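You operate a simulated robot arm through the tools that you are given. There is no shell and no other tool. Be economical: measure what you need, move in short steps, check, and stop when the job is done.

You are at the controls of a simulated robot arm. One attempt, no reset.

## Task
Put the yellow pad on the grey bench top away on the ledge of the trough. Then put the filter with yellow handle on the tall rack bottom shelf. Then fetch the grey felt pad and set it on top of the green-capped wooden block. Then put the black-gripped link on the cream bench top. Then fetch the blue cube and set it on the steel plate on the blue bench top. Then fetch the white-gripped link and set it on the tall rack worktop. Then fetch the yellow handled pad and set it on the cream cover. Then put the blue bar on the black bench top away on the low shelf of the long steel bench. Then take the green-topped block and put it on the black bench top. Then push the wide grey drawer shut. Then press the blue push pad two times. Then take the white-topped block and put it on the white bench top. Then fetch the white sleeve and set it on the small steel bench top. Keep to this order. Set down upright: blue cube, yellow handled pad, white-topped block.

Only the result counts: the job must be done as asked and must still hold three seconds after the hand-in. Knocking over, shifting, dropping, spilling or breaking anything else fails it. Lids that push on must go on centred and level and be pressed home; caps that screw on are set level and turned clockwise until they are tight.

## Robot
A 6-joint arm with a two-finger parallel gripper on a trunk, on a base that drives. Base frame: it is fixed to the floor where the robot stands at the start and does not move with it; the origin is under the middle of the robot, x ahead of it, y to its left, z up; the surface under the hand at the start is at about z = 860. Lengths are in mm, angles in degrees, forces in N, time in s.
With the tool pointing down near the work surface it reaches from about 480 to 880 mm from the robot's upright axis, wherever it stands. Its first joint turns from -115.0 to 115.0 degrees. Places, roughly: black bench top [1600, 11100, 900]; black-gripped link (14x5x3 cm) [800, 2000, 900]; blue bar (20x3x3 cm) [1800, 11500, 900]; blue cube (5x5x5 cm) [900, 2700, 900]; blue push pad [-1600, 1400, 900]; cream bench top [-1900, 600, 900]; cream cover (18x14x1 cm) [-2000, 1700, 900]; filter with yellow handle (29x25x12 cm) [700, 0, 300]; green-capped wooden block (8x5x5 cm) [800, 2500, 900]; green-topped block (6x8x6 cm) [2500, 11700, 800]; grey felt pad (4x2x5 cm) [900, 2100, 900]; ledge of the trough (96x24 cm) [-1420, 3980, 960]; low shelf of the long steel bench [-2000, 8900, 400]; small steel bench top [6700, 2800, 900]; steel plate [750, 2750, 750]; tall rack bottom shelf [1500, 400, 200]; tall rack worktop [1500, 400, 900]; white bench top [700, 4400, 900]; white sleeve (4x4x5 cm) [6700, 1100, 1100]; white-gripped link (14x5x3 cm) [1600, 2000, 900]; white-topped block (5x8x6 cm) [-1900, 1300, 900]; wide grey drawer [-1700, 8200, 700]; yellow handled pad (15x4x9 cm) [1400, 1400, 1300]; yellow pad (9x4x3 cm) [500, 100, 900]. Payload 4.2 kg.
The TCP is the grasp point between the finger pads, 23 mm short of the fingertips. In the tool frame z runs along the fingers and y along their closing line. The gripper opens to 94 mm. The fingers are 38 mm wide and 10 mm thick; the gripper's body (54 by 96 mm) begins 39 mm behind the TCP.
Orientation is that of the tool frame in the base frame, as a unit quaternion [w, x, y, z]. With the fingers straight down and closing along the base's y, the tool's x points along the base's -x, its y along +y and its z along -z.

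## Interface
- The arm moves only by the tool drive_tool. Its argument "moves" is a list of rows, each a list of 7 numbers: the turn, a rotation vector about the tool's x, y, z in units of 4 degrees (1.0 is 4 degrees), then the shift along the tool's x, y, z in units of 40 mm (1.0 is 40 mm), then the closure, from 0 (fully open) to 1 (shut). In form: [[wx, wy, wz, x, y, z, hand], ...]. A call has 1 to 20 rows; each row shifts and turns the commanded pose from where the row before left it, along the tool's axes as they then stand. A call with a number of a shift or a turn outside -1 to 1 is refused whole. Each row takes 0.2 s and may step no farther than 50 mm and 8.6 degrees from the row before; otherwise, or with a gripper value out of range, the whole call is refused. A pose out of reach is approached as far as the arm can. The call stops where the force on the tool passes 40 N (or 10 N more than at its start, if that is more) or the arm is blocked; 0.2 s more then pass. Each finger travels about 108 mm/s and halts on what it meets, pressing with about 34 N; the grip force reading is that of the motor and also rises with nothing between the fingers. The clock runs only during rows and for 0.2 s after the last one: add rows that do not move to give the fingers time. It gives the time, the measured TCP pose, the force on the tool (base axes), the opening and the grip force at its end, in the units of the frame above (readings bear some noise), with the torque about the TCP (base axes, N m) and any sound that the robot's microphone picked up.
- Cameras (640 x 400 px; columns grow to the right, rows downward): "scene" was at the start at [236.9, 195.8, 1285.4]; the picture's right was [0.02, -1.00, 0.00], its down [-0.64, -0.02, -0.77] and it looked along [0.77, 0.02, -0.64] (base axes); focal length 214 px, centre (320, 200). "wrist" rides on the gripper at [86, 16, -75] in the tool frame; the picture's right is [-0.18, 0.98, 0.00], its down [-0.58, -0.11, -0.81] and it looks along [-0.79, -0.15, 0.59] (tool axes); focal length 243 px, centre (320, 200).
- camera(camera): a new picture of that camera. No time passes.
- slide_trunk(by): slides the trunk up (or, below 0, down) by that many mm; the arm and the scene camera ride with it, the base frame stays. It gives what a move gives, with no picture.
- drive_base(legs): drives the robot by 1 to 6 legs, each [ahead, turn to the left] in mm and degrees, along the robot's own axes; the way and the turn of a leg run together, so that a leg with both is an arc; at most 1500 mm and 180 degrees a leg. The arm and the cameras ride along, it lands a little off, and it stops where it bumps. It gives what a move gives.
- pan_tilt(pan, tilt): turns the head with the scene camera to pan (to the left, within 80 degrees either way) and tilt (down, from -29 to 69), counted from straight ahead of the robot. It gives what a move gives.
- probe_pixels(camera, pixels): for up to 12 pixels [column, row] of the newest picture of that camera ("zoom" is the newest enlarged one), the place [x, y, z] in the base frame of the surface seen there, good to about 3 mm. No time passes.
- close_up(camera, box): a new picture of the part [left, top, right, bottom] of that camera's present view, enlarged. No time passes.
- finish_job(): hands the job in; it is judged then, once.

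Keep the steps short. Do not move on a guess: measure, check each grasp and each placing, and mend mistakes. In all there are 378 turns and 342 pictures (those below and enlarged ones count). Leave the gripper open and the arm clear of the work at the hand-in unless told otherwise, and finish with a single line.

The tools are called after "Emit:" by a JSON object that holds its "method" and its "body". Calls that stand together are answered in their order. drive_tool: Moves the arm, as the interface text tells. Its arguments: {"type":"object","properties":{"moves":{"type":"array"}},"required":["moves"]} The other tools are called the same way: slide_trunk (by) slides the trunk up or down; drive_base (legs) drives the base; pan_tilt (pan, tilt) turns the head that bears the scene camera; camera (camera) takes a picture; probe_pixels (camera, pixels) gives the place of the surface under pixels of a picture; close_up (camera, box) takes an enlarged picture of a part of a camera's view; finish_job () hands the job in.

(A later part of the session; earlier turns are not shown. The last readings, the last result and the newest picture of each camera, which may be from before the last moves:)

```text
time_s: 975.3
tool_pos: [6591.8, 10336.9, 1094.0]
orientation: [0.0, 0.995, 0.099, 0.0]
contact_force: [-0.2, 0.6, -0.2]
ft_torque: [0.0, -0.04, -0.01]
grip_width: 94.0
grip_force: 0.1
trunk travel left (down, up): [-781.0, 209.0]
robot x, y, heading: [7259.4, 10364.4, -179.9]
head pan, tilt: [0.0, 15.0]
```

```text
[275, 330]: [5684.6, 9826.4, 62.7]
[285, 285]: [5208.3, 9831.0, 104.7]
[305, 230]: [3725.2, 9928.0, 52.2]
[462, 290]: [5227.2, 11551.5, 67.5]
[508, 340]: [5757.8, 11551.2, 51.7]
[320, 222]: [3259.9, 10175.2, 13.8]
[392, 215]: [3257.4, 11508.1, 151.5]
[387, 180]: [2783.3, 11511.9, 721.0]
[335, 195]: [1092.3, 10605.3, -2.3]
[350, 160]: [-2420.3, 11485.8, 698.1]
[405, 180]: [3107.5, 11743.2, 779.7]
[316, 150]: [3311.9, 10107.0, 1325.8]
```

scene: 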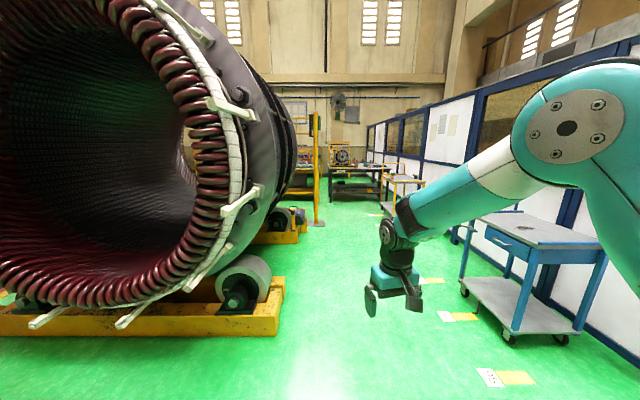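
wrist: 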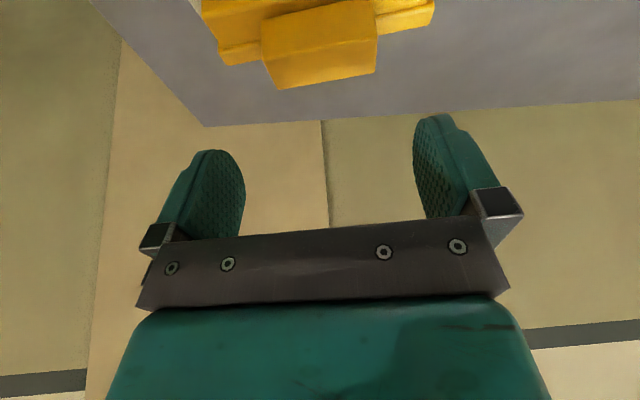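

The corridor is about 1.5 m wide. I go west, drifting to y≈10800, then look at the black bench's near side.

Emit:
{"method": "drive_base", "body": {"legs": [[0, -7.5], [1500, 0], [1500, 0], [400, 0], [0, 7.5]]}}

Emit:
{"method": "pan_tilt", "body": {"pan": -10, "tilt": 18}}

Emit:
{"method": "camera", "body": {"camera": "scene"}}

```text
time_s: 993.1
tool_pos: [3222.5, 10920.1, 1094.6]
orientation: [0.0, 0.997, 0.072, -0.001]
contact_force: [0.2, 0.0, -1.0]
ft_torque: [-0.02, 0.0, 0.01]
grip_width: 94.1
grip_force: 0.0
trunk travel left (down, up): [-781.0, 209.0]
robot x, y, heading: [3886.4, 10909.9, 177.1]
head pan, tilt: [0.0, 15.0]
```

```text
time_s: 993.8
tool_pos: [3221.9, 10919.3, 1094.5]
orientation: [0.0, 0.997, 0.072, -0.001]
contact_force: [0.2, -0.2, -0.1]
ft_torque: [-0.01, -0.01, 0.03]
grip_width: 94.0
grip_force: 0.1
trunk travel left (down, up): [-781.0, 209.0]
robot x, y, heading: [3887.7, 10915.0, 177.0]
head pan, tilt: [-10.0, 18.0]
```

```text
166 pictures are left
```

scene: 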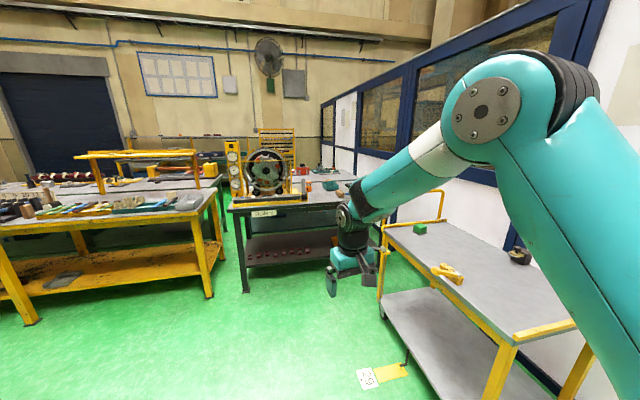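

I measure the bench front, the cart, and zoom in on the bench top.

Emit:
{"method": "probe_pixels", "body": {"camera": "scene", "pixels": [[245, 290], [242, 212], [330, 205], [419, 229], [415, 234], [425, 235], [385, 240], [510, 345], [385, 310], [430, 190], [447, 270], [300, 205]]}}

Emit:
{"method": "close_up", "body": {"camera": "scene", "box": [220, 140, 360, 230]}}

```text
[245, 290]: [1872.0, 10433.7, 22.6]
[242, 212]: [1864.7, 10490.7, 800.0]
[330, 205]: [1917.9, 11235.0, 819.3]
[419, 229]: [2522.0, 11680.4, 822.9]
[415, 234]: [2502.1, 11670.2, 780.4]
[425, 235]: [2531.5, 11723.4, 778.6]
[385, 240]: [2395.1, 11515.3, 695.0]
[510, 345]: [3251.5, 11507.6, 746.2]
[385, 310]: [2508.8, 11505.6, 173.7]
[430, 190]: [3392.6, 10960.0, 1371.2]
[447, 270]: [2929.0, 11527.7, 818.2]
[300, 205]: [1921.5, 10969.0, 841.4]
```

```text
4.44 times, centred on (290, 185) of scene
```

zoom: 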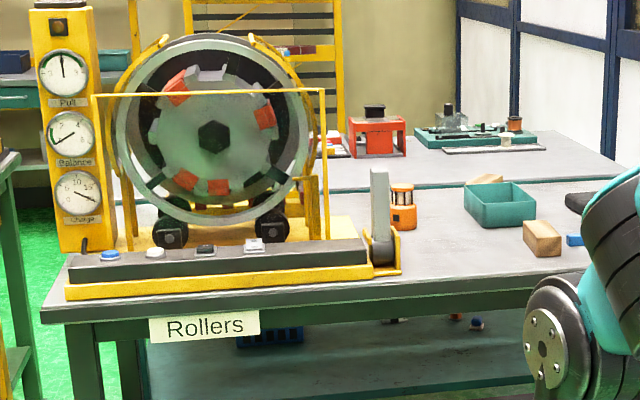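

The bench front is at x≈1920 and the yellow cart starts at x≈2395, y≥11507. I drive in to about (2330,11180), staying between the roller machine and the cart.

Emit:
{"method": "drive_base", "body": {"legs": [[0, -6.5], [1500, 0], [70, 0], [0, 9.5]]}}

Emit:
{"method": "pan_tilt", "body": {"pan": -10, "tilt": 40}}

Emit:
{"method": "camera", "body": {"camera": "scene"}}

Emit:
{"method": "camera", "body": {"camera": "wrist"}}

```text
time_s: 1000.7
tool_pos: [1879.9, 11281.2, 1084.5]
orientation: [0.001, 1.0, -0.009, 0.005]
contact_force: [-0.4, 2.0, -1.3]
ft_torque: [-0.04, -0.04, -0.04]
grip_width: 94.1
grip_force: 0.0
trunk travel left (down, up): [-781.0, 209.0]
robot x, y, heading: [2546.7, 11162.6, 167.2]
head pan, tilt: [-10.0, 18.0]
stopped in leg 2: the robot was blocked; the commanded pose is now the measured one
```

```text
time_s: 1001.5
tool_pos: [1883.3, 11278.6, 1090.0]
orientation: [0.001, 1.0, -0.008, 0.002]
contact_force: [-0.2, -0.5, 0.2]
ft_torque: [0.0, 0.02, 0.01]
grip_width: 93.8
grip_force: 0.1
trunk travel left (down, up): [-781.0, 209.0]
robot x, y, heading: [2546.8, 11162.4, 167.3]
head pan, tilt: [-10.0, 40.0]
```

```text
164 pictures are left
```

scene: 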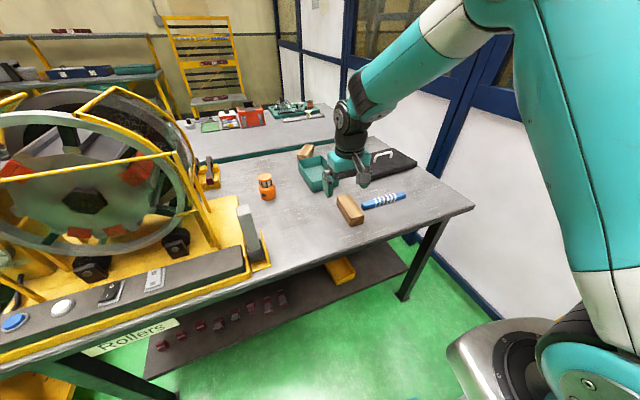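

```text
163 pictures are left
```

wrist: 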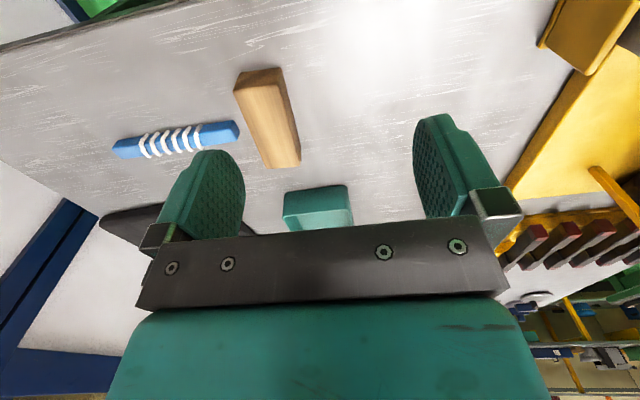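

I was stopped near the cart; the blue bar is in view at (385,200). I probe the bar and the machine's edge, then I'll back off and come in straighter.

Emit:
{"method": "probe_pixels", "body": {"camera": "scene", "pixels": [[366, 203], [402, 196], [385, 200], [385, 206], [250, 230], [265, 262], [347, 210], [268, 190], [440, 215], [318, 180]]}}

Emit:
{"method": "close_up", "body": {"camera": "scene", "box": [300, 140, 430, 230]}}

Emit:
{"method": "drive_base", "body": {"legs": [[-260, 0], [0, 12.8], [450, 0]]}}

```text
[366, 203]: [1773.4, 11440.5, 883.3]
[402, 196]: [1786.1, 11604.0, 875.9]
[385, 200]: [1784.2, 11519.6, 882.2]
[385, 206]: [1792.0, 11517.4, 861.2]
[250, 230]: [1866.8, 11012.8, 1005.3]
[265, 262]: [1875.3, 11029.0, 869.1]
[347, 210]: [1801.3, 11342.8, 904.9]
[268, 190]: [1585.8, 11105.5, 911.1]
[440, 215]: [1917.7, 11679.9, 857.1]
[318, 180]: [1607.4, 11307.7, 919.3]
```

```text
4.44 times, centred on (365, 185) of scene
```

zoom: 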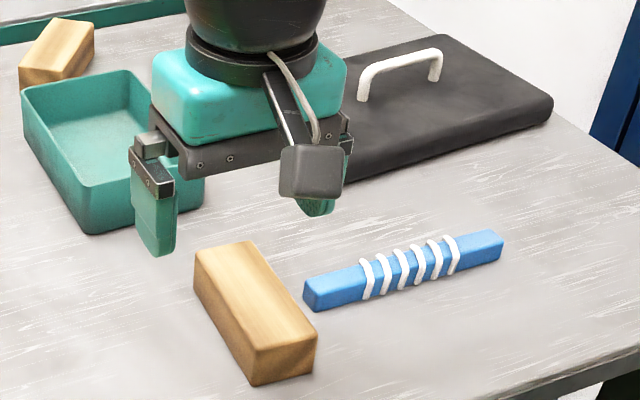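

```text
time_s: 1005.7
tool_pos: [1872.5, 11087.7, 1082.5]
orientation: [0.001, 0.996, 0.092, 0.008]
contact_force: [0.7, 0.7, -1.2]
ft_torque: [-0.04, 0.02, -0.01]
grip_width: 93.9
grip_force: 0.0
trunk travel left (down, up): [-781.0, 209.0]
robot x, y, heading: [2554.8, 11105.5, 177.7]
head pan, tilt: [-10.0, 40.0]
stopped in leg 3: the robot was blocked; the commanded pose is now the measured one
```

Blocked again at the same x, so something low in front is probably stopping the base. I look down.

Emit:
{"method": "drive_base", "body": {"legs": [[-120, 0]]}}

Emit:
{"method": "pan_tilt", "body": {"pan": -15, "tilt": 68}}

Emit:
{"method": "camera", "body": {"camera": "scene"}}

```text
time_s: 1006.9
tool_pos: [1992.8, 11086.2, 1084.5]
orientation: [0.0, 0.996, 0.092, 0.005]
contact_force: [-0.2, -0.1, -0.2]
ft_torque: [0.02, 0.0, 0.08]
grip_width: 94.0
grip_force: 0.1
trunk travel left (down, up): [-781.0, 209.0]
robot x, y, heading: [2669.9, 11102.8, 177.7]
head pan, tilt: [-10.0, 40.0]
```

```text
time_s: 1007.8
tool_pos: [1994.0, 11085.6, 1085.2]
orientation: [0.0, 0.996, 0.092, 0.005]
contact_force: [-0.4, -0.1, 0.0]
ft_torque: [0.0, -0.02, -0.02]
grip_width: 94.0
grip_force: 0.0
trunk travel left (down, up): [-781.0, 209.0]
robot x, y, heading: [2669.5, 11101.7, 178.2]
head pan, tilt: [-15.0, 68.0]
```

```text
161 pictures are left
```

scene: 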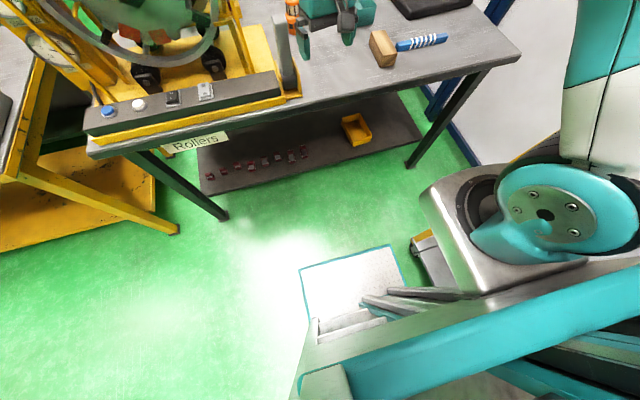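

I probe the cart corner visible beside my base, and the base's own edges.

Emit:
{"method": "probe_pixels", "body": {"camera": "scene", "pixels": [[425, 240], [418, 262], [400, 250], [300, 270], [440, 200], [425, 210], [520, 160], [415, 165], [220, 215], [175, 232], [430, 280]]}}

Emit:
{"method": "pan_tilt", "body": {"pan": -60, "tilt": 50}}

Emit:
{"method": "camera", "body": {"camera": "scene"}}

```text
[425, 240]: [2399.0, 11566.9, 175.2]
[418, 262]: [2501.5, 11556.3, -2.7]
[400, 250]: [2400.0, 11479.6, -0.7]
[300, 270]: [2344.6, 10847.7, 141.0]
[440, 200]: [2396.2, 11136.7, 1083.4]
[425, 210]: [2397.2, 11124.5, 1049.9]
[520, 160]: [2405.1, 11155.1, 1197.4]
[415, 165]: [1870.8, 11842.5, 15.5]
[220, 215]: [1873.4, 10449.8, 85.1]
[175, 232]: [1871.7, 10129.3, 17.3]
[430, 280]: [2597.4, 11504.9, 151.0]
```

```text
time_s: 1009.0
tool_pos: [1993.0, 11083.6, 1084.4]
orientation: [0.0, 0.996, 0.092, 0.005]
contact_force: [-0.1, 0.6, 0.7]
ft_torque: [0.04, -0.03, 0.01]
grip_width: 94.0
grip_force: 0.0
trunk travel left (down, up): [-781.0, 209.0]
robot x, y, heading: [2669.9, 11102.0, 177.9]
head pan, tilt: [-60.0, 50.0]
```

```text
160 pictures are left
```

scene: 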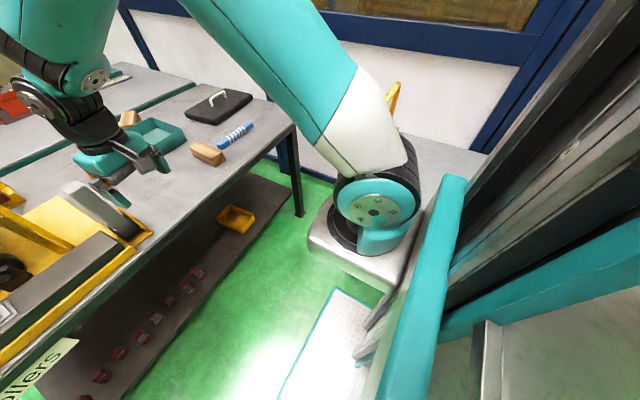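

I'll try creeping forward again from here in a short leg to see exactly where it stops.

Emit:
{"method": "drive_base", "body": {"legs": [[90, 0], [60, 0]]}}

Emit:
{"method": "camera", "body": {"camera": "wrist"}}

Emit:
{"method": "pan_tilt", "body": {"pan": 15, "tilt": 68}}

Emit:
{"method": "camera", "body": {"camera": "scene"}}

```text
time_s: 1010.7
tool_pos: [1849.2, 11104.7, 1073.7]
orientation: [0.001, 0.997, 0.081, 0.013]
contact_force: [-1.9, 1.4, -1.6]
ft_torque: [-0.07, -0.04, 0.0]
grip_width: 94.2
grip_force: 0.1
trunk travel left (down, up): [-781.0, 209.0]
robot x, y, heading: [2541.8, 11102.6, 175.2]
head pan, tilt: [-60.0, 50.0]
stopped in leg 2: the robot was blocked; the commanded pose is now the measured one
```

```text
159 pictures are left
```

wrist: 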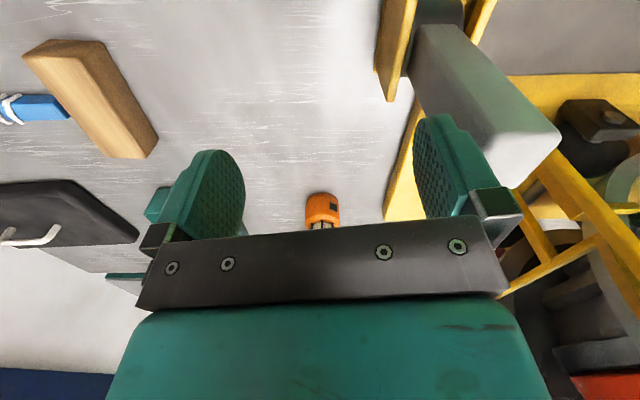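

```text
time_s: 1012.2
tool_pos: [1854.3, 11102.0, 1082.0]
orientation: [0.001, 0.997, 0.083, 0.009]
contact_force: [-0.7, 0.7, -0.2]
ft_torque: [0.0, -0.03, 0.01]
grip_width: 94.0
grip_force: 0.0
trunk travel left (down, up): [-781.0, 209.0]
robot x, y, heading: [2536.3, 11108.0, 175.4]
head pan, tilt: [15.0, 68.0]
```

```text
158 pictures are left
```

scene: 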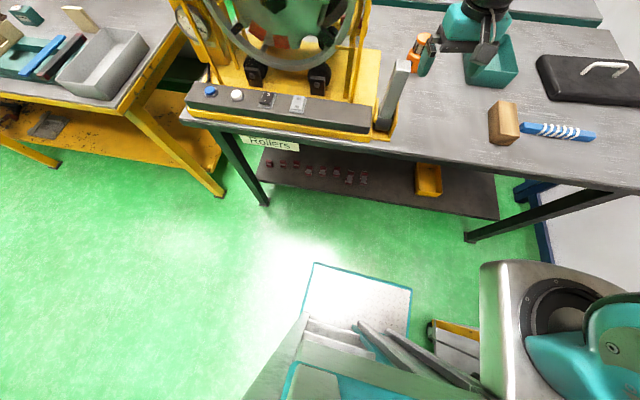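

My body is wider than I thought: about 400 mm to each side behind the front plate, and it met the cart corner. I reverse out (which drifts me away from the cart), straighten, and swing the arm 150 mm to the right. Then I come in again at y≈11050.

Emit:
{"method": "drive_base", "body": {"legs": [[-700, 0], [0, 4.6]]}}

Emit:
{"method": "drive_tool", "body": {"moves": [[0, 0, 0, 0.15, -0.92, 0, 0], [0, 0, 0, 0.15, -0.92, 0, 0], [0, 0, 0, 0.15, -0.92, 0, 0], [0, 0, 0, 0.15, -0.92, 0, 0], [0, 0, 0, 0, 0, 0, 0]]}}

Emit:
{"method": "drive_base", "body": {"legs": [[920, 0]]}}

Emit:
{"method": "camera", "body": {"camera": "wrist"}}

```text
time_s: 1016.4
tool_pos: [2537.9, 10995.8, 1079.4]
orientation: [0.001, 0.993, 0.121, 0.009]
contact_force: [0.7, 0.1, 0.1]
ft_torque: [-0.04, -0.01, -0.03]
grip_width: 94.0
grip_force: 0.1
trunk travel left (down, up): [-781.0, 209.0]
robot x, y, heading: [3222.0, 11049.7, -179.9]
head pan, tilt: [15.0, 68.0]
```

```text
time_s: 1017.6
tool_pos: [2528.9, 11146.0, 1078.0]
orientation: [0.001, 0.993, 0.121, 0.009]
contact_force: [0.2, 0.1, 0.2]
ft_torque: [0.02, -0.02, 0.03]
grip_width: 93.9
grip_force: 0.1
trunk travel left (down, up): [-781.0, 209.0]
robot x, y, heading: [3225.6, 11057.8, -179.9]
head pan, tilt: [15.0, 68.0]
```

```text
time_s: 1022.5
tool_pos: [1606.7, 11140.7, 1077.3]
orientation: [0.001, 0.992, 0.122, 0.009]
contact_force: [0.2, 0.4, 0.6]
ft_torque: [0.03, -0.01, 0.01]
grip_width: 94.2
grip_force: 0.0
trunk travel left (down, up): [-781.0, 209.0]
robot x, y, heading: [2300.3, 11049.1, -179.6]
head pan, tilt: [15.0, 68.0]
```

```text
157 pictures are left
```

wrist: 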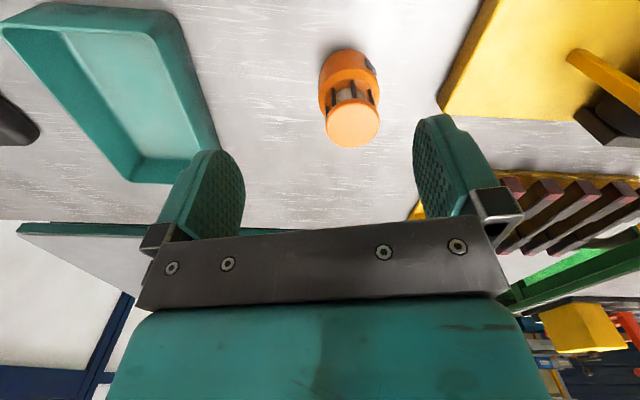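

I'm well placed at (2300,11049). The bar's axis is at about 85°, centred near (1780,11522), top z≈888. I level the tool, turn it so it closes across the bar, then swing over.

Emit:
{"method": "drive_tool", "body": {"moves": [[0.06, -0.25, 0, 0, 0, 0, 0], [0, 0, -1, 0, 0, 0, 0], [0, 0, -1, 0, 0, 0, 0], [0, 0, -1, 0, 0, 0, 0], [0, 0, -1, 0, 0, 0, 0], [0, 0, -1, 0, 0, 0, 0], [0, 0, -1, 0, 0, 0, 0], [0, 0, -1, 0, 0, 0, 0], [0, 0, -1, 0, 0, 0, 0], [0, 0, -1, 0, 0, 0, 0], [0, 0, -1, 0, 0, 0, 0], [0, 0, -1, 0, 0, 0, 0], [0, 0, -1, 0, 0, 0, 0], [0, 0, -1, 0, 0, 0, 0], [0, 0, -1, 0, 0, 0, 0], [0, 0, -1, 0, 0, 0, 0], [0, 0, -1, 0, 0, 0, 0], [0, 0, -1, 0, 0, 0, 0], [0, 0, -0.75, 0, 0, 0, 0]]}}

Emit:
{"method": "drive_tool", "body": {"moves": [[0, 0, 0, 0.897, 0.316, 0, 0], [0, 0, 0, 0.897, 0.316, 0, 0], [0, 0, 0, 0.897, 0.316, 0, 0], [0, 0, 0, 0.897, 0.316, 0, 0], [0, 0, 0, 0.897, 0.316, 0, 0], [0, 0, 0, 0.897, 0.316, 0, 0], [0, 0, 0, 0.897, 0.316, 0, 0], [0, 0, 0, 0.897, 0.316, 0, 0], [0, 0, 0, 0.897, 0.316, 0, 0], [0, 0, 0, 0.897, 0.316, 0, 0], [0, 0, 0, 0.897, 0.316, 0, 0], [0, 0, 0, 0, 0, 0, 0]]}}

Emit:
{"method": "camera", "body": {"camera": "wrist"}}

Emit:
{"method": "pan_tilt", "body": {"pan": -35, "tilt": 45}}

Emit:
{"method": "camera", "body": {"camera": "scene"}}

```text
time_s: 1026.5
tool_pos: [1606.4, 11140.3, 1077.2]
orientation: [0.0, 0.736, 0.677, 0.0]
contact_force: [0.5, 0.3, -0.5]
ft_torque: [0.01, 0.03, 0.0]
grip_width: 94.0
grip_force: 0.1
trunk travel left (down, up): [-781.0, 209.0]
robot x, y, heading: [2300.9, 11053.0, -179.4]
head pan, tilt: [15.0, 68.0]
```

```text
time_s: 1029.1
tool_pos: [1778.3, 11520.9, 1077.8]
orientation: [0.0, 0.737, 0.676, 0.001]
contact_force: [-0.2, -0.9, -1.2]
ft_torque: [0.02, 0.01, 0.0]
grip_width: 93.9
grip_force: 0.1
trunk travel left (down, up): [-781.0, 209.0]
robot x, y, heading: [2300.3, 11050.5, -179.6]
head pan, tilt: [15.0, 68.0]
```

```text
156 pictures are left
```

wrist: 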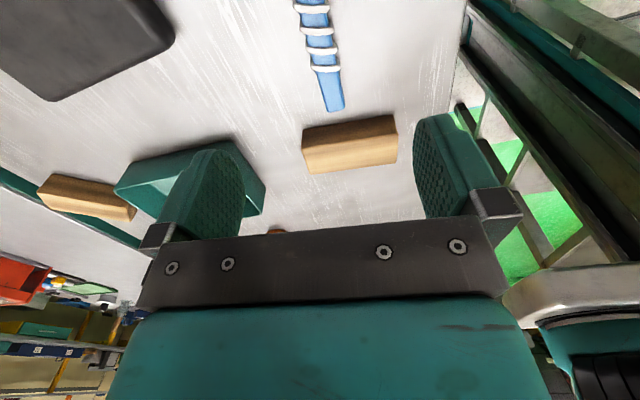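

```text
time_s: 1030.2
tool_pos: [1777.4, 11520.5, 1078.0]
orientation: [0.0, 0.737, 0.676, 0.0]
contact_force: [0.2, 0.4, 0.3]
ft_torque: [-0.03, 0.0, -0.01]
grip_width: 93.8
grip_force: 0.1
trunk travel left (down, up): [-781.0, 209.0]
robot x, y, heading: [2298.6, 11049.1, -179.8]
head pan, tilt: [-35.0, 45.0]
```

```text
155 pictures are left
```

scene: 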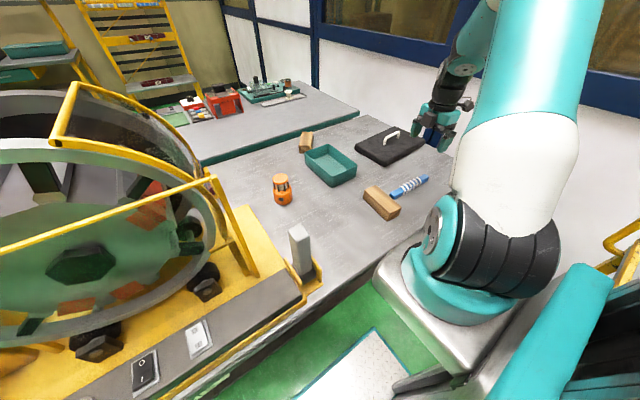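

I probe the bar in the wrist view.

Emit:
{"method": "probe_pixels", "body": {"camera": "wrist", "pixels": [[320, 75], [338, 75], [330, 95], [325, 108], [302, 10], [325, 10], [313, 20], [328, 48], [312, 50]]}}

Emit:
{"method": "close_up", "body": {"camera": "scene", "box": [360, 150, 460, 220]}}

Emit:
{"method": "probe_pixels", "body": {"camera": "zoom", "pixels": [[200, 265], [395, 155], [290, 215], [415, 170], [180, 280]]}}

```text
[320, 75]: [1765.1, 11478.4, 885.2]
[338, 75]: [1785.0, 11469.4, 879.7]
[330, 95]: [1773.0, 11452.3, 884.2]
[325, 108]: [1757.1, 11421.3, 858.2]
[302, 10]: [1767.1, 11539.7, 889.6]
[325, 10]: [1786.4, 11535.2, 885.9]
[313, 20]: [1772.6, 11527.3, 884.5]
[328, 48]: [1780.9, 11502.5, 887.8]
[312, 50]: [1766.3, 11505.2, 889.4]
```

```text
5.71 times, centred on (410, 185) of scene
```

zoom: 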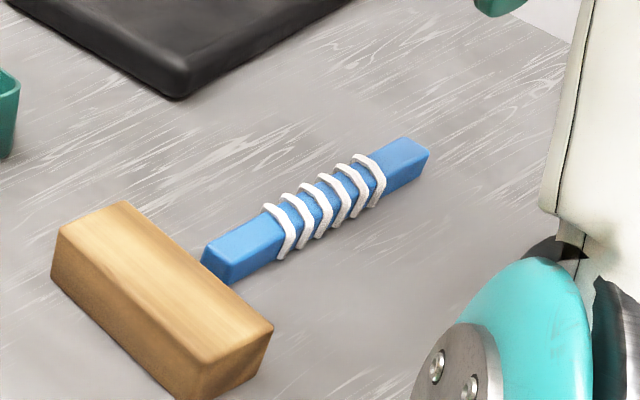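

```text
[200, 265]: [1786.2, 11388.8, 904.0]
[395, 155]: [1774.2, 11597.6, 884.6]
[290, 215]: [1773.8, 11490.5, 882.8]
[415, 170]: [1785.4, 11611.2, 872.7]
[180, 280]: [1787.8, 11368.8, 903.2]
```

The bar is centred at x≈1775, y≈11520, top z≈885. I lower 150 mm with the trunk and check.

Emit:
{"method": "drive_tool", "body": {"moves": [[0, 0, -0.7, 0, -0.04, 0, 0], [0, 0, 0, 0, 0, 0, 0.2]]}}

Emit:
{"method": "slide_trunk", "body": {"by": -160}}

Emit:
{"method": "camera", "body": {"camera": "wrist"}}

```text
time_s: 1030.8
tool_pos: [1776.7, 11521.4, 1078.2]
orientation: [0.0, 0.721, 0.693, 0.0]
contact_force: [-0.3, -0.2, -0.1]
ft_torque: [0.03, 0.01, 0.0]
grip_width: 75.3
grip_force: 0.0
trunk travel left (down, up): [-781.0, 209.0]
robot x, y, heading: [2300.0, 11048.8, -179.6]
head pan, tilt: [-35.0, 45.0]
```

```text
time_s: 1032.7
tool_pos: [1776.8, 11521.5, 917.6]
orientation: [0.0, 0.72, 0.694, 0.0]
contact_force: [-0.6, 0.0, -0.7]
ft_torque: [-0.02, 0.01, -0.01]
grip_width: 75.3
grip_force: 0.1
trunk travel left (down, up): [-621.0, 369.0]
robot x, y, heading: [2301.8, 11050.3, -180.0]
head pan, tilt: [-35.0, 45.0]
```

```text
153 pictures are left
```

wrist: 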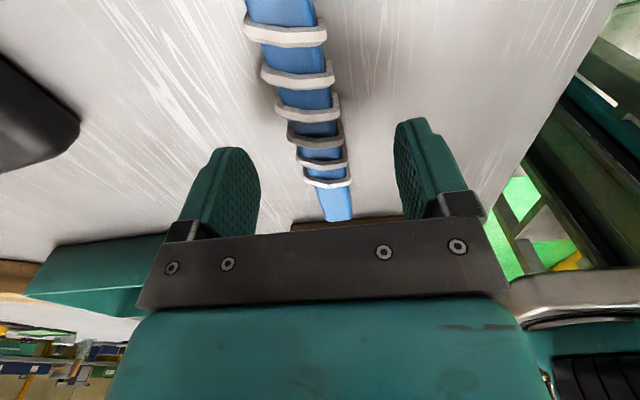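

Good. Down 30 mm, close, and lift.

Emit:
{"method": "slide_trunk", "body": {"by": -30}}

Emit:
{"method": "drive_tool", "body": {"moves": [[0, 0, 0, 0, 0, 0, 0.4], [0, 0, 0, 0, 0, 0, 0.7], [0, 0, 0, 0, 0, 0, 1], [0, 0, 0, 0, 0, 0, 1], [0, 0, 0, 0, 0, 0, 1]]}}

Emit:
{"method": "slide_trunk", "body": {"by": 220}}

Emit:
{"method": "camera", "body": {"camera": "wrist"}}

```text
time_s: 1033.4
tool_pos: [1777.0, 11522.6, 888.5]
orientation: [0.001, 0.72, 0.694, 0.0]
contact_force: [-0.1, 0.3, 0.6]
ft_torque: [0.01, 0.01, -0.01]
grip_width: 75.1
grip_force: 0.2
trunk travel left (down, up): [-591.0, 399.0]
robot x, y, heading: [2299.5, 11047.5, -179.5]
head pan, tilt: [-35.0, 45.0]
```

```text
time_s: 1034.6
tool_pos: [1777.5, 11521.8, 888.6]
orientation: [-0.001, 0.721, 0.693, 0.0]
contact_force: [-0.9, -0.5, 1.9]
ft_torque: [0.02, -0.02, 0.19]
grip_width: 23.6
grip_force: 33.8
trunk travel left (down, up): [-591.0, 399.0]
robot x, y, heading: [2299.9, 11050.7, -179.8]
head pan, tilt: [-35.0, 45.0]
```

```text
time_s: 1037.0
tool_pos: [1776.8, 11522.6, 1107.3]
orientation: [-0.001, 0.72, 0.694, 0.0]
contact_force: [-0.1, 0.4, -3.6]
ft_torque: [-0.04, 0.0, 0.0]
grip_width: 23.6
grip_force: 34.1
trunk travel left (down, up): [-811.0, 179.0]
robot x, y, heading: [2297.4, 11046.4, -179.7]
head pan, tilt: [-35.0, 45.0]
```

```text
152 pictures are left
```

wrist: 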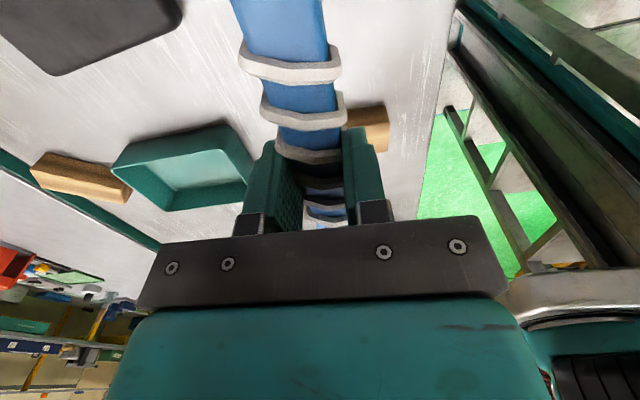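

The bar is held. I bring the arm back in front, then reverse out eastward along the corridor.

Emit:
{"method": "drive_tool", "body": {"moves": [[0, 0, 0, -0.897, -0.316, 0, 1], [0, 0, 0, -0.897, -0.316, 0, 1], [0, 0, 0, -0.897, -0.316, 0, 1], [0, 0, 0, -0.897, -0.316, 0, 1], [0, 0, 0, -0.897, -0.316, 0, 1], [0, 0, 0, -0.897, -0.316, 0, 1], [0, 0, 0, -0.897, -0.316, 0, 1], [0, 0, 0, -0.897, -0.316, 0, 1], [0, 0, 0, -0.897, -0.2, 0, 1], [0, 0, 0, -0.897, -0.2, 0, 1], [0, 0, 0, 0, 0, 0, 1]]}}

Emit:
{"method": "drive_base", "body": {"legs": [[-920, 0], [0, -4], [-1500, 0], [-1500, 0], [-1050, 0]]}}

Emit:
{"method": "drive_base", "body": {"legs": [[0, 94], [1500, 0], [1500, 0], [1330, 0]]}}

```text
time_s: 1039.4
tool_pos: [1648.7, 11168.3, 1107.4]
orientation: [0.0, 0.72, 0.694, 0.0]
contact_force: [0.6, -0.1, -2.4]
ft_torque: [0.01, -0.01, 0.0]
grip_width: 23.8
grip_force: 33.9
trunk travel left (down, up): [-811.0, 179.0]
robot x, y, heading: [2301.9, 11055.6, -179.5]
head pan, tilt: [-35.0, 45.0]
```

```text
time_s: 1063.7
tool_pos: [6611.9, 10916.4, 1107.3]
orientation: [0.0, 0.756, 0.655, -0.001]
contact_force: [-0.2, -0.7, -3.5]
ft_torque: [-0.01, -0.02, -0.03]
grip_width: 23.8
grip_force: 33.7
trunk travel left (down, up): [-811.0, 179.0]
robot x, y, heading: [7246.6, 10729.6, 174.4]
head pan, tilt: [-35.0, 45.0]
```

```text
time_s: 1088.4
tool_pos: [7111.3, 5747.4, 1106.7]
orientation: [-0.001, 0.012, 1.0, 0.0]
contact_force: [0.7, 0.0, -2.4]
ft_torque: [0.02, -0.02, -0.04]
grip_width: 23.8
grip_force: 33.7
trunk travel left (down, up): [-811.0, 179.0]
robot x, y, heading: [7222.7, 6398.5, -89.0]
head pan, tilt: [-35.0, 45.0]
```

Next, west along the crossing.

Emit:
{"method": "drive_base", "body": {"legs": [[0, -91], [1500, 0], [1500, 0], [1500, 0]]}}

```text
time_s: 1113.6
tool_pos: [2091.2, 6436.0, 1108.2]
orientation: [0.0, 0.717, 0.697, -0.001]
contact_force: [0.0, 0.2, -3.6]
ft_torque: [0.0, -0.03, -0.02]
grip_width: 24.0
grip_force: 33.8
trunk travel left (down, up): [-811.0, 179.0]
robot x, y, heading: [2742.6, 6326.1, -179.2]
head pan, tilt: [-35.0, 45.0]
```

Emit:
{"method": "drive_base", "body": {"legs": [[0, -2], [1500, 0], [1500, 0], [190, 0], [0, -89], [1500, 0]]}}

Emit:
{"method": "pan_tilt", "body": {"pan": 55, "tilt": 25}}

Emit:
{"method": "camera", "body": {"camera": "scene"}}

```text
time_s: 1140.5
tool_pos: [-246.8, 8645.8, 1107.1]
orientation: [0.0, 0.999, -0.04, 0.001]
contact_force: [0.5, -0.2, -3.1]
ft_torque: [0.01, 0.03, 0.01]
grip_width: 23.9
grip_force: 33.7
trunk travel left (down, up): [-811.0, 179.0]
robot x, y, heading: [-392.1, 7999.0, 87.6]
head pan, tilt: [-35.0, 45.0]
```

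```text
time_s: 1142.1
tool_pos: [-246.3, 8645.8, 1107.6]
orientation: [0.0, 0.999, -0.041, 0.0]
contact_force: [0.2, 1.2, -2.5]
ft_torque: [0.0, 0.02, 0.02]
grip_width: 23.7
grip_force: 33.7
trunk travel left (down, up): [-811.0, 179.0]
robot x, y, heading: [-396.3, 8001.1, 87.5]
head pan, tilt: [55.0, 25.0]
```

```text
151 pictures are left
```

scene: 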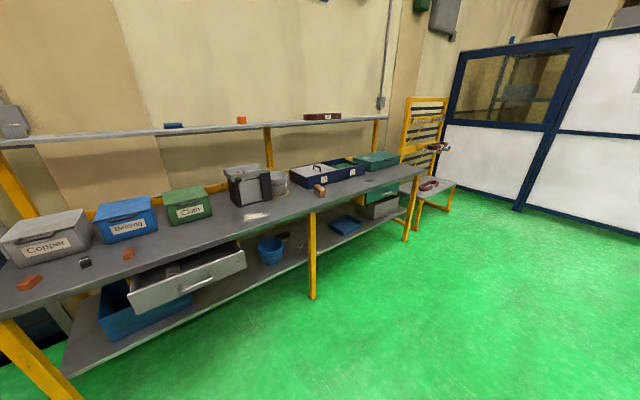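

I see the long bench: the open grey drawer at (190,275), and the low shelf with a bucket and boxes. I probe shelf spots and heights.

Emit:
{"method": "probe_pixels", "body": {"camera": "scene", "pixels": [[290, 258], [300, 245], [330, 240], [360, 235], [345, 225], [270, 262], [312, 298], [240, 285], [245, 250], [130, 300], [312, 212], [400, 213]]}}

Emit:
{"method": "close_up", "body": {"camera": "scene", "box": [220, 190, 420, 310]}}

```text
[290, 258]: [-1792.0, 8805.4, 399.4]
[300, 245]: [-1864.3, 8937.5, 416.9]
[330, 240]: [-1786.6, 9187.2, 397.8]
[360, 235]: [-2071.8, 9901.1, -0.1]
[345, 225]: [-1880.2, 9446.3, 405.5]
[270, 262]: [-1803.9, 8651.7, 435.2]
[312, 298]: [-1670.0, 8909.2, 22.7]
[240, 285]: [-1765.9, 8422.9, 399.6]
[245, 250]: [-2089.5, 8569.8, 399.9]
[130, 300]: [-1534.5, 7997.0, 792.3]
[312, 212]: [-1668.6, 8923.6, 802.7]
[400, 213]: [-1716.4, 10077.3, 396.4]
```

```text
3.20 times, centred on (320, 250) of scene
```

zoom: 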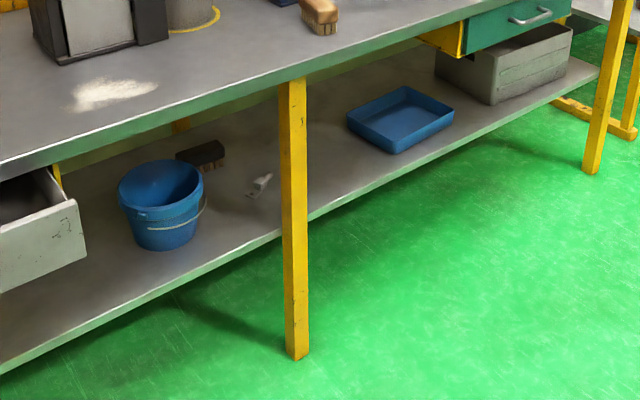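

The shelf is at z≈398 and free for y 8960–9300 (between the leg and the blue tray). I go to y≈9010, face the bench, and lower the trunk in the aisle first.

Emit:
{"method": "drive_base", "body": {"legs": [[1010, 0], [0, 92.5]]}}

Emit:
{"method": "slide_trunk", "body": {"by": -400}}

Emit:
{"method": "slide_trunk", "body": {"by": -252}}

Emit:
{"method": "pan_tilt", "body": {"pan": -5, "tilt": 15}}

Emit:
{"method": "camera", "body": {"camera": "scene"}}

```text
time_s: 1151.3
tool_pos: [-1008.6, 9116.6, 1107.5]
orientation: [0.0, 0.716, 0.698, 0.0]
contact_force: [0.6, 0.4, -2.5]
ft_torque: [-0.02, -0.03, 0.01]
grip_width: 23.9
grip_force: 33.7
trunk travel left (down, up): [-811.0, 179.0]
robot x, y, heading: [-357.7, 9006.4, -178.8]
head pan, tilt: [55.0, 25.0]
```

```text
time_s: 1155.1
tool_pos: [-1007.8, 9115.4, 706.7]
orientation: [0.0, 0.715, 0.699, 0.0]
contact_force: [-0.1, 0.4, -2.9]
ft_torque: [-0.01, -0.01, -0.01]
grip_width: 24.0
grip_force: 33.5
trunk travel left (down, up): [-411.0, 579.0]
robot x, y, heading: [-356.4, 9005.3, -179.2]
head pan, tilt: [55.0, 25.0]
```

```text
time_s: 1157.7
tool_pos: [-1007.7, 9116.2, 455.3]
orientation: [0.0, 0.716, 0.698, 0.0]
contact_force: [0.4, -0.9, -4.1]
ft_torque: [-0.01, -0.02, -0.02]
grip_width: 23.7
grip_force: 34.1
trunk travel left (down, up): [-159.0, 831.0]
robot x, y, heading: [-356.5, 9007.4, -179.0]
head pan, tilt: [55.0, 25.0]
```

```text
time_s: 1159.0
tool_pos: [-1008.9, 9115.7, 455.5]
orientation: [0.0, 0.716, 0.699, 0.0]
contact_force: [0.0, 1.1, -3.3]
ft_torque: [-0.03, -0.02, -0.02]
grip_width: 23.7
grip_force: 33.8
trunk travel left (down, up): [-159.0, 831.0]
robot x, y, heading: [-357.8, 9005.0, -179.1]
head pan, tilt: [-5.0, 15.0]
```

```text
149 pictures are left
```

scene: 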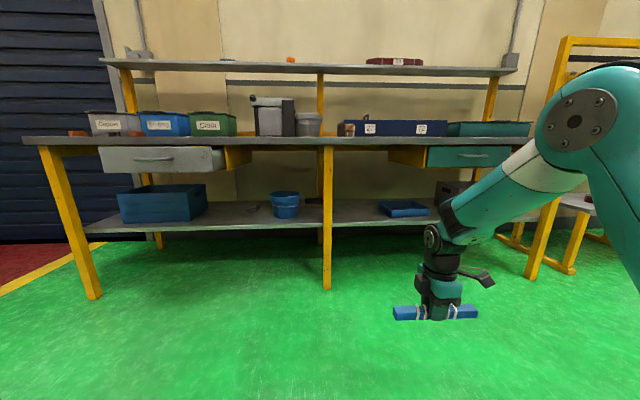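

I check the elbow and forearm heights against the bench underside.

Emit:
{"method": "probe_pixels", "body": {"camera": "scene", "pixels": [[573, 122], [590, 75], [530, 160], [460, 215], [440, 235], [370, 147], [400, 142], [425, 160], [370, 225], [405, 208], [325, 285]]}}

```text
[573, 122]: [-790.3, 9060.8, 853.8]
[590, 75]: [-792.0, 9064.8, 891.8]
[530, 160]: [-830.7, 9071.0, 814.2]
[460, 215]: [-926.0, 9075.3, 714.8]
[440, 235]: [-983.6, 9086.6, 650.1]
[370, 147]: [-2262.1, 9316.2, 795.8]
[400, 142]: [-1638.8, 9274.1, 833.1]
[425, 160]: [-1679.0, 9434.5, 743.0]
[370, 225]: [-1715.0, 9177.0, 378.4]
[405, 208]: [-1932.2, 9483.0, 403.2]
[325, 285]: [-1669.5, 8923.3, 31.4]
```

The forearm would pass close under the bench edge. I extend the arm 120 mm first, which lowers the elbow, then drive in.

Emit:
{"method": "drive_tool", "body": {"moves": [[0, 0, 0, -0.02, -0.75, 0, 1], [0, 0, 0, -0.02, -0.75, 0, 1], [0, 0, 0, -0.02, -0.75, 0, 1], [0, 0, 0, -0.02, -0.75, 0, 1], [0, 0, 0, 0, 0, 0, 1]]}}

Emit:
{"method": "drive_base", "body": {"legs": [[400, 0]]}}

Emit:
{"method": "camera", "body": {"camera": "scene"}}

```text
time_s: 1160.2
tool_pos: [-1128.5, 9114.7, 455.3]
orientation: [0.0, 0.716, 0.698, 0.0]
contact_force: [-0.1, -0.2, -3.0]
ft_torque: [-0.02, -0.03, -0.02]
grip_width: 23.9
grip_force: 34.3
trunk travel left (down, up): [-159.0, 831.0]
robot x, y, heading: [-355.6, 9003.1, -179.2]
head pan, tilt: [-5.0, 15.0]
```

```text
time_s: 1162.8
tool_pos: [-1544.9, 9105.4, 455.6]
orientation: [0.001, 0.715, 0.699, 0.0]
contact_force: [-0.6, 0.7, -4.1]
ft_torque: [-0.01, -0.03, 0.02]
grip_width: 23.7
grip_force: 34.1
trunk travel left (down, up): [-159.0, 831.0]
robot x, y, heading: [-774.0, 8999.2, -178.9]
head pan, tilt: [-5.0, 15.0]
```

```text
148 pictures are left
```

scene: 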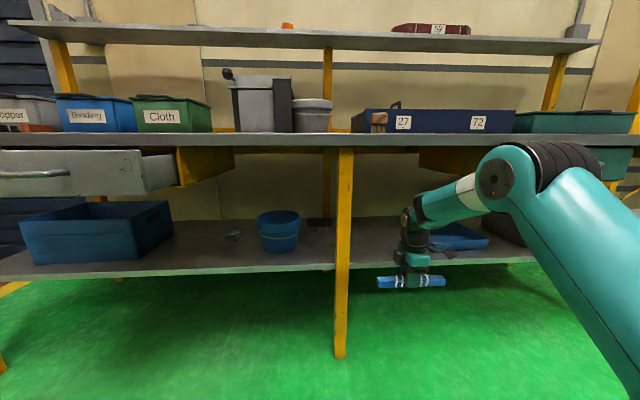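

Emit:
{"method": "probe_pixels", "body": {"camera": "scene", "pixels": [[495, 180], [500, 148], [455, 190], [425, 205], [432, 238], [485, 240], [445, 228], [400, 262], [380, 268]]}}

Emit:
{"method": "drive_base", "body": {"legs": [[222, 0]]}}

Emit:
{"method": "camera", "body": {"camera": "scene"}}

```text
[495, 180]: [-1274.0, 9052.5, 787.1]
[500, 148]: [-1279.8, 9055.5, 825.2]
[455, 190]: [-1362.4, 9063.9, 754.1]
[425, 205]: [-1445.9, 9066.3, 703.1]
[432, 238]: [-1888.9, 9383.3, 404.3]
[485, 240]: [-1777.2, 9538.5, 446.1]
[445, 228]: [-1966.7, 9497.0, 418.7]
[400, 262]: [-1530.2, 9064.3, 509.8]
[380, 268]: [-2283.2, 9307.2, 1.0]
```

```text
time_s: 1164.5
tool_pos: [-1766.8, 9101.6, 454.4]
orientation: [0.0, 0.716, 0.699, 0.0]
contact_force: [0.3, -0.9, -3.6]
ft_torque: [-0.02, 0.01, 0.03]
grip_width: 23.5
grip_force: 33.8
trunk travel left (down, up): [-159.0, 831.0]
robot x, y, heading: [-993.1, 8993.9, -179.0]
head pan, tilt: [-5.0, 15.0]
```

```text
147 pictures are left
```

scene: 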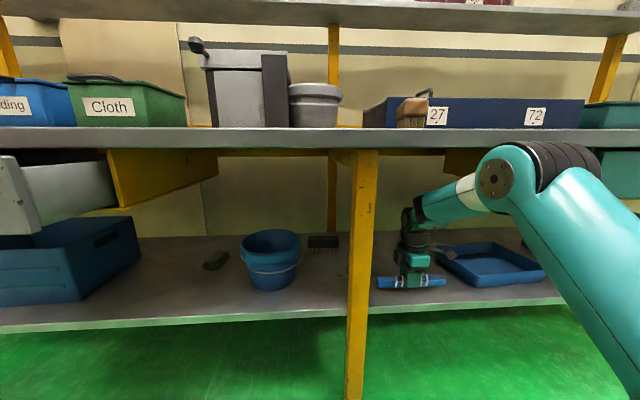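

The bar is over the shelf, clear of the tray and leg. I lower 24 mm with the trunk, then feel for contact.

Emit:
{"method": "slide_trunk", "body": {"by": -24}}

Emit:
{"method": "drive_tool", "body": {"moves": [[0, 0, 0, 0, 0, 0.05, 1], [0, 0, 0, 0, 0, 0.04, 1], [0, 0, 0, 0, 0, 0, 1]]}}

```text
time_s: 1165.2
tool_pos: [-1766.1, 9103.4, 430.3]
orientation: [0.001, 0.715, 0.699, 0.001]
contact_force: [1.2, 0.6, -3.6]
ft_torque: [-0.03, 0.0, -0.02]
grip_width: 23.8
grip_force: 34.2
trunk travel left (down, up): [-135.0, 855.0]
robot x, y, heading: [-989.8, 8991.6, -179.3]
head pan, tilt: [-5.0, 15.0]
```

```text
time_s: 1166.0
tool_pos: [-1766.7, 9103.0, 429.1]
orientation: [-0.002, 0.716, 0.698, 0.0]
contact_force: [8.5, -0.5, 20.5]
ft_torque: [0.65, -0.29, -0.38]
grip_width: 23.7
grip_force: 34.1
trunk travel left (down, up): [-135.0, 855.0]
robot x, y, heading: [-995.1, 8991.9, -178.7]
head pan, tilt: [-5.0, 15.0]
```

Contact (20 N). I ease up 1 mm, open, and rise.

Emit:
{"method": "drive_tool", "body": {"moves": [[0, 0, 0, 0, 0, -0.03, 1], [0, 0, 0, 0, 0, 0, 0.6], [0, 0, 0, 0, 0, 0, 0.45], [0, 0, 0, 0, 0, 0, 0.45], [0, 0, 0, 0, 0, -0.3, 0.45], [0, 0, 0, 0, 0, -0.7, 0.45], [0, 0, 0, 0, 0, -0.7, 0.45], [0, 0, 0, 0, 0, 0, 0.3]]}}

Emit:
{"method": "camera", "body": {"camera": "scene"}}

Emit:
{"method": "camera", "body": {"camera": "wrist"}}

```text
time_s: 1167.8
tool_pos: [-1766.7, 9102.5, 497.0]
orientation: [0.001, 0.716, 0.698, 0.001]
contact_force: [-0.4, -0.2, 1.1]
ft_torque: [0.02, -0.01, -0.04]
grip_width: 65.6
grip_force: 0.0
trunk travel left (down, up): [-135.0, 855.0]
robot x, y, heading: [-992.9, 8992.8, -179.0]
head pan, tilt: [-5.0, 15.0]
```

```text
146 pictures are left
```

scene: 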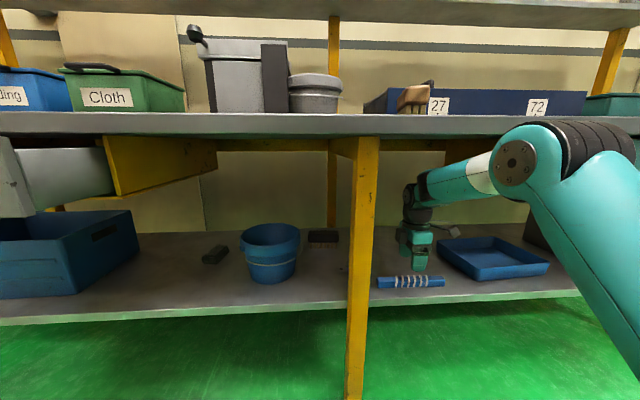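

```text
145 pictures are left
```

wrist: 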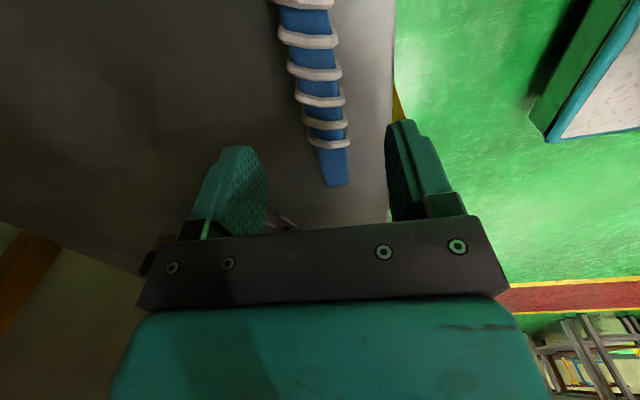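

The bar lies on the low shelf. Step 9 is the green-topped block on the yellow cart. I back out, raise the trunk, and drive the same way round again.

Emit:
{"method": "drive_base", "body": {"legs": [[-640, 0]]}}

Emit:
{"method": "slide_trunk", "body": {"by": 400}}

Emit:
{"method": "slide_trunk", "body": {"by": 230}}

Emit:
{"method": "drive_base", "body": {"legs": [[0, 89], [1500, 0], [1060, 0], [0, 90], [1500, 0], [1500, 0]]}}

```text
time_s: 1171.3
tool_pos: [-1125.2, 9114.9, 496.5]
orientation: [0.0, 0.716, 0.698, -0.001]
contact_force: [-0.2, -0.1, 0.8]
ft_torque: [-0.02, -0.02, -0.03]
grip_width: 65.8
grip_force: 0.0
trunk travel left (down, up): [-135.0, 855.0]
robot x, y, heading: [-352.6, 9003.9, -179.1]
head pan, tilt: [-5.0, 15.0]
```

```text
time_s: 1175.2
tool_pos: [-1125.2, 9114.4, 895.8]
orientation: [0.001, 0.716, 0.698, 0.001]
contact_force: [0.4, 0.1, 0.7]
ft_torque: [0.03, -0.01, -0.03]
grip_width: 65.8
grip_force: 0.0
trunk travel left (down, up): [-535.0, 455.0]
robot x, y, heading: [-348.5, 9004.1, -178.9]
head pan, tilt: [-5.0, 15.0]
```

```text
time_s: 1177.6
tool_pos: [-1125.0, 9115.5, 1127.1]
orientation: [0.0, 0.717, 0.697, 0.0]
contact_force: [0.8, 0.4, 0.0]
ft_torque: [0.01, 0.02, -0.03]
grip_width: 65.9
grip_force: 0.0
trunk travel left (down, up): [-765.0, 225.0]
robot x, y, heading: [-354.3, 9003.0, -179.0]
head pan, tilt: [-5.0, 15.0]
```

```text
time_s: 1211.7
tool_pos: [3327.8, 6115.7, 1127.3]
orientation: [0.0, -0.67, 0.743, 0.001]
contact_force: [0.0, 0.0, -0.2]
ft_torque: [0.04, 0.02, 0.0]
grip_width: 65.7
grip_force: 0.2
trunk travel left (down, up): [-765.0, 225.0]
robot x, y, heading: [2562.9, 6286.7, -3.3]
head pan, tilt: [-5.0, 15.0]
```

Emit:
{"method": "drive_base", "body": {"legs": [[0, 4.5], [1500, 0], [1500, 0], [1500, 0], [160, 0], [0, 89]]}}

Emit:
{"method": "drive_base", "body": {"legs": [[1500, 0], [1500, 0], [1330, 0], [0, 90]]}}

```text
time_s: 1238.6
tool_pos: [7369.4, 7059.5, 1126.6]
orientation: [0.0, 1.0, -0.023, 0.0]
contact_force: [0.2, 0.4, -0.4]
ft_torque: [-0.04, -0.03, 0.02]
grip_width: 65.7
grip_force: 0.0
trunk travel left (down, up): [-765.0, 225.0]
robot x, y, heading: [7238.7, 6289.9, 89.7]
head pan, tilt: [-5.0, 15.0]
```

```text
time_s: 1261.2
tool_pos: [7170.6, 11411.6, 1104.8]
orientation: [0.005, 0.971, 0.233, -0.051]
contact_force: [1.4, 1.9, 0.4]
ft_torque: [-0.09, 0.12, 0.06]
grip_width: 66.2
grip_force: 0.1
trunk travel left (down, up): [-765.0, 225.0]
robot x, y, heading: [7329.8, 10639.8, 117.2]
head pan, tilt: [-5.0, 15.0]
stopped in leg 4: the robot was blocked; the commanded pose is now the measured one
```

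Blocked again on this turn. I look around low on both sides to find the cause.

Emit:
{"method": "pan_tilt", "body": {"pan": -80, "tilt": 30}}

Emit:
{"method": "camera", "body": {"camera": "scene"}}

Emit:
{"method": "pan_tilt", "body": {"pan": -30, "tilt": 50}}

Emit:
{"method": "camera", "body": {"camera": "scene"}}

```text
time_s: 1262.7
tool_pos: [7160.6, 11407.2, 1104.8]
orientation: [0.005, 0.971, 0.235, -0.049]
contact_force: [-0.8, 0.4, -0.3]
ft_torque: [0.03, 0.03, -0.01]
grip_width: 65.9
grip_force: 0.0
trunk travel left (down, up): [-765.0, 225.0]
robot x, y, heading: [7324.4, 10633.9, 117.4]
head pan, tilt: [-80.0, 30.0]
```

```text
144 pictures are left
```

scene: 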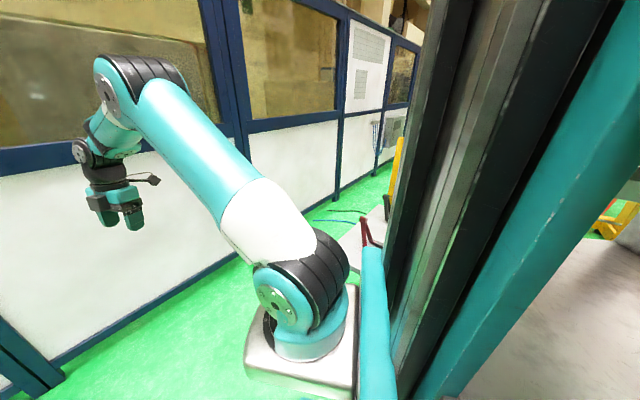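

```text
time_s: 1263.8
tool_pos: [7158.8, 11406.4, 1106.0]
orientation: [0.004, 0.97, 0.236, -0.049]
contact_force: [-0.3, 1.0, -0.3]
ft_torque: [-0.04, -0.03, 0.0]
grip_width: 65.8
grip_force: 0.1
trunk travel left (down, up): [-765.0, 225.0]
robot x, y, heading: [7324.8, 10634.3, 117.4]
head pan, tilt: [-30.0, 50.0]
```

```text
143 pictures are left
```

scene: 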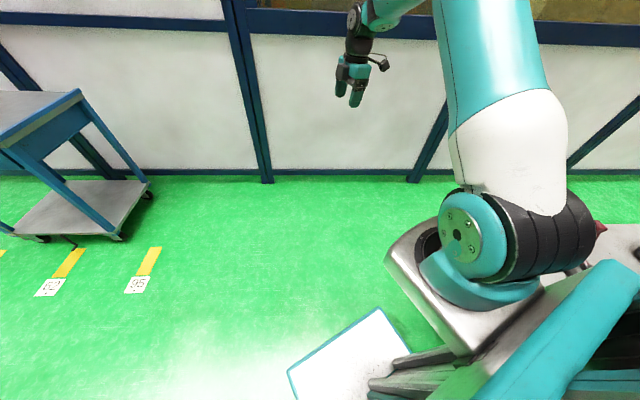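

The small table is right beside my right flank. I back 400 mm away from it and then complete the turn.

Emit:
{"method": "drive_base", "body": {"legs": [[-400, 0], [0, 62.5]]}}

Emit:
{"method": "pan_tilt", "body": {"pan": 0, "tilt": 20}}

Emit:
{"method": "camera", "body": {"camera": "scene"}}

```text
time_s: 1264.6
tool_pos: [7252.5, 11443.6, 1069.0]
orientation: [0.012, 0.968, 0.234, -0.091]
contact_force: [2.2, 1.2, -0.7]
ft_torque: [-0.06, 0.21, -0.02]
grip_width: 65.8
grip_force: 0.0
trunk travel left (down, up): [-765.0, 225.0]
robot x, y, heading: [7324.7, 10632.1, 117.0]
head pan, tilt: [-30.0, 50.0]
stopped in leg 1: the robot was blocked; the commanded pose is now the measured one
```

```text
time_s: 1265.5
tool_pos: [7237.8, 11436.0, 1073.4]
orientation: [0.011, 0.967, 0.24, -0.089]
contact_force: [-1.0, 1.2, -0.2]
ft_torque: [-0.02, 0.01, 0.02]
grip_width: 65.7
grip_force: 0.1
trunk travel left (down, up): [-765.0, 225.0]
robot x, y, heading: [7321.9, 10637.2, 117.7]
head pan, tilt: [0.0, 20.0]
```

```text
142 pictures are left
```

scene: 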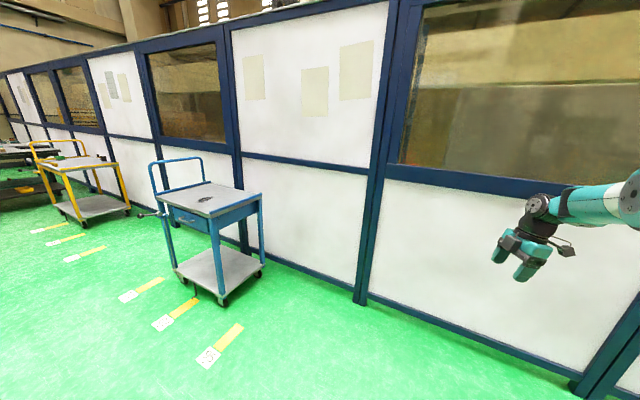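

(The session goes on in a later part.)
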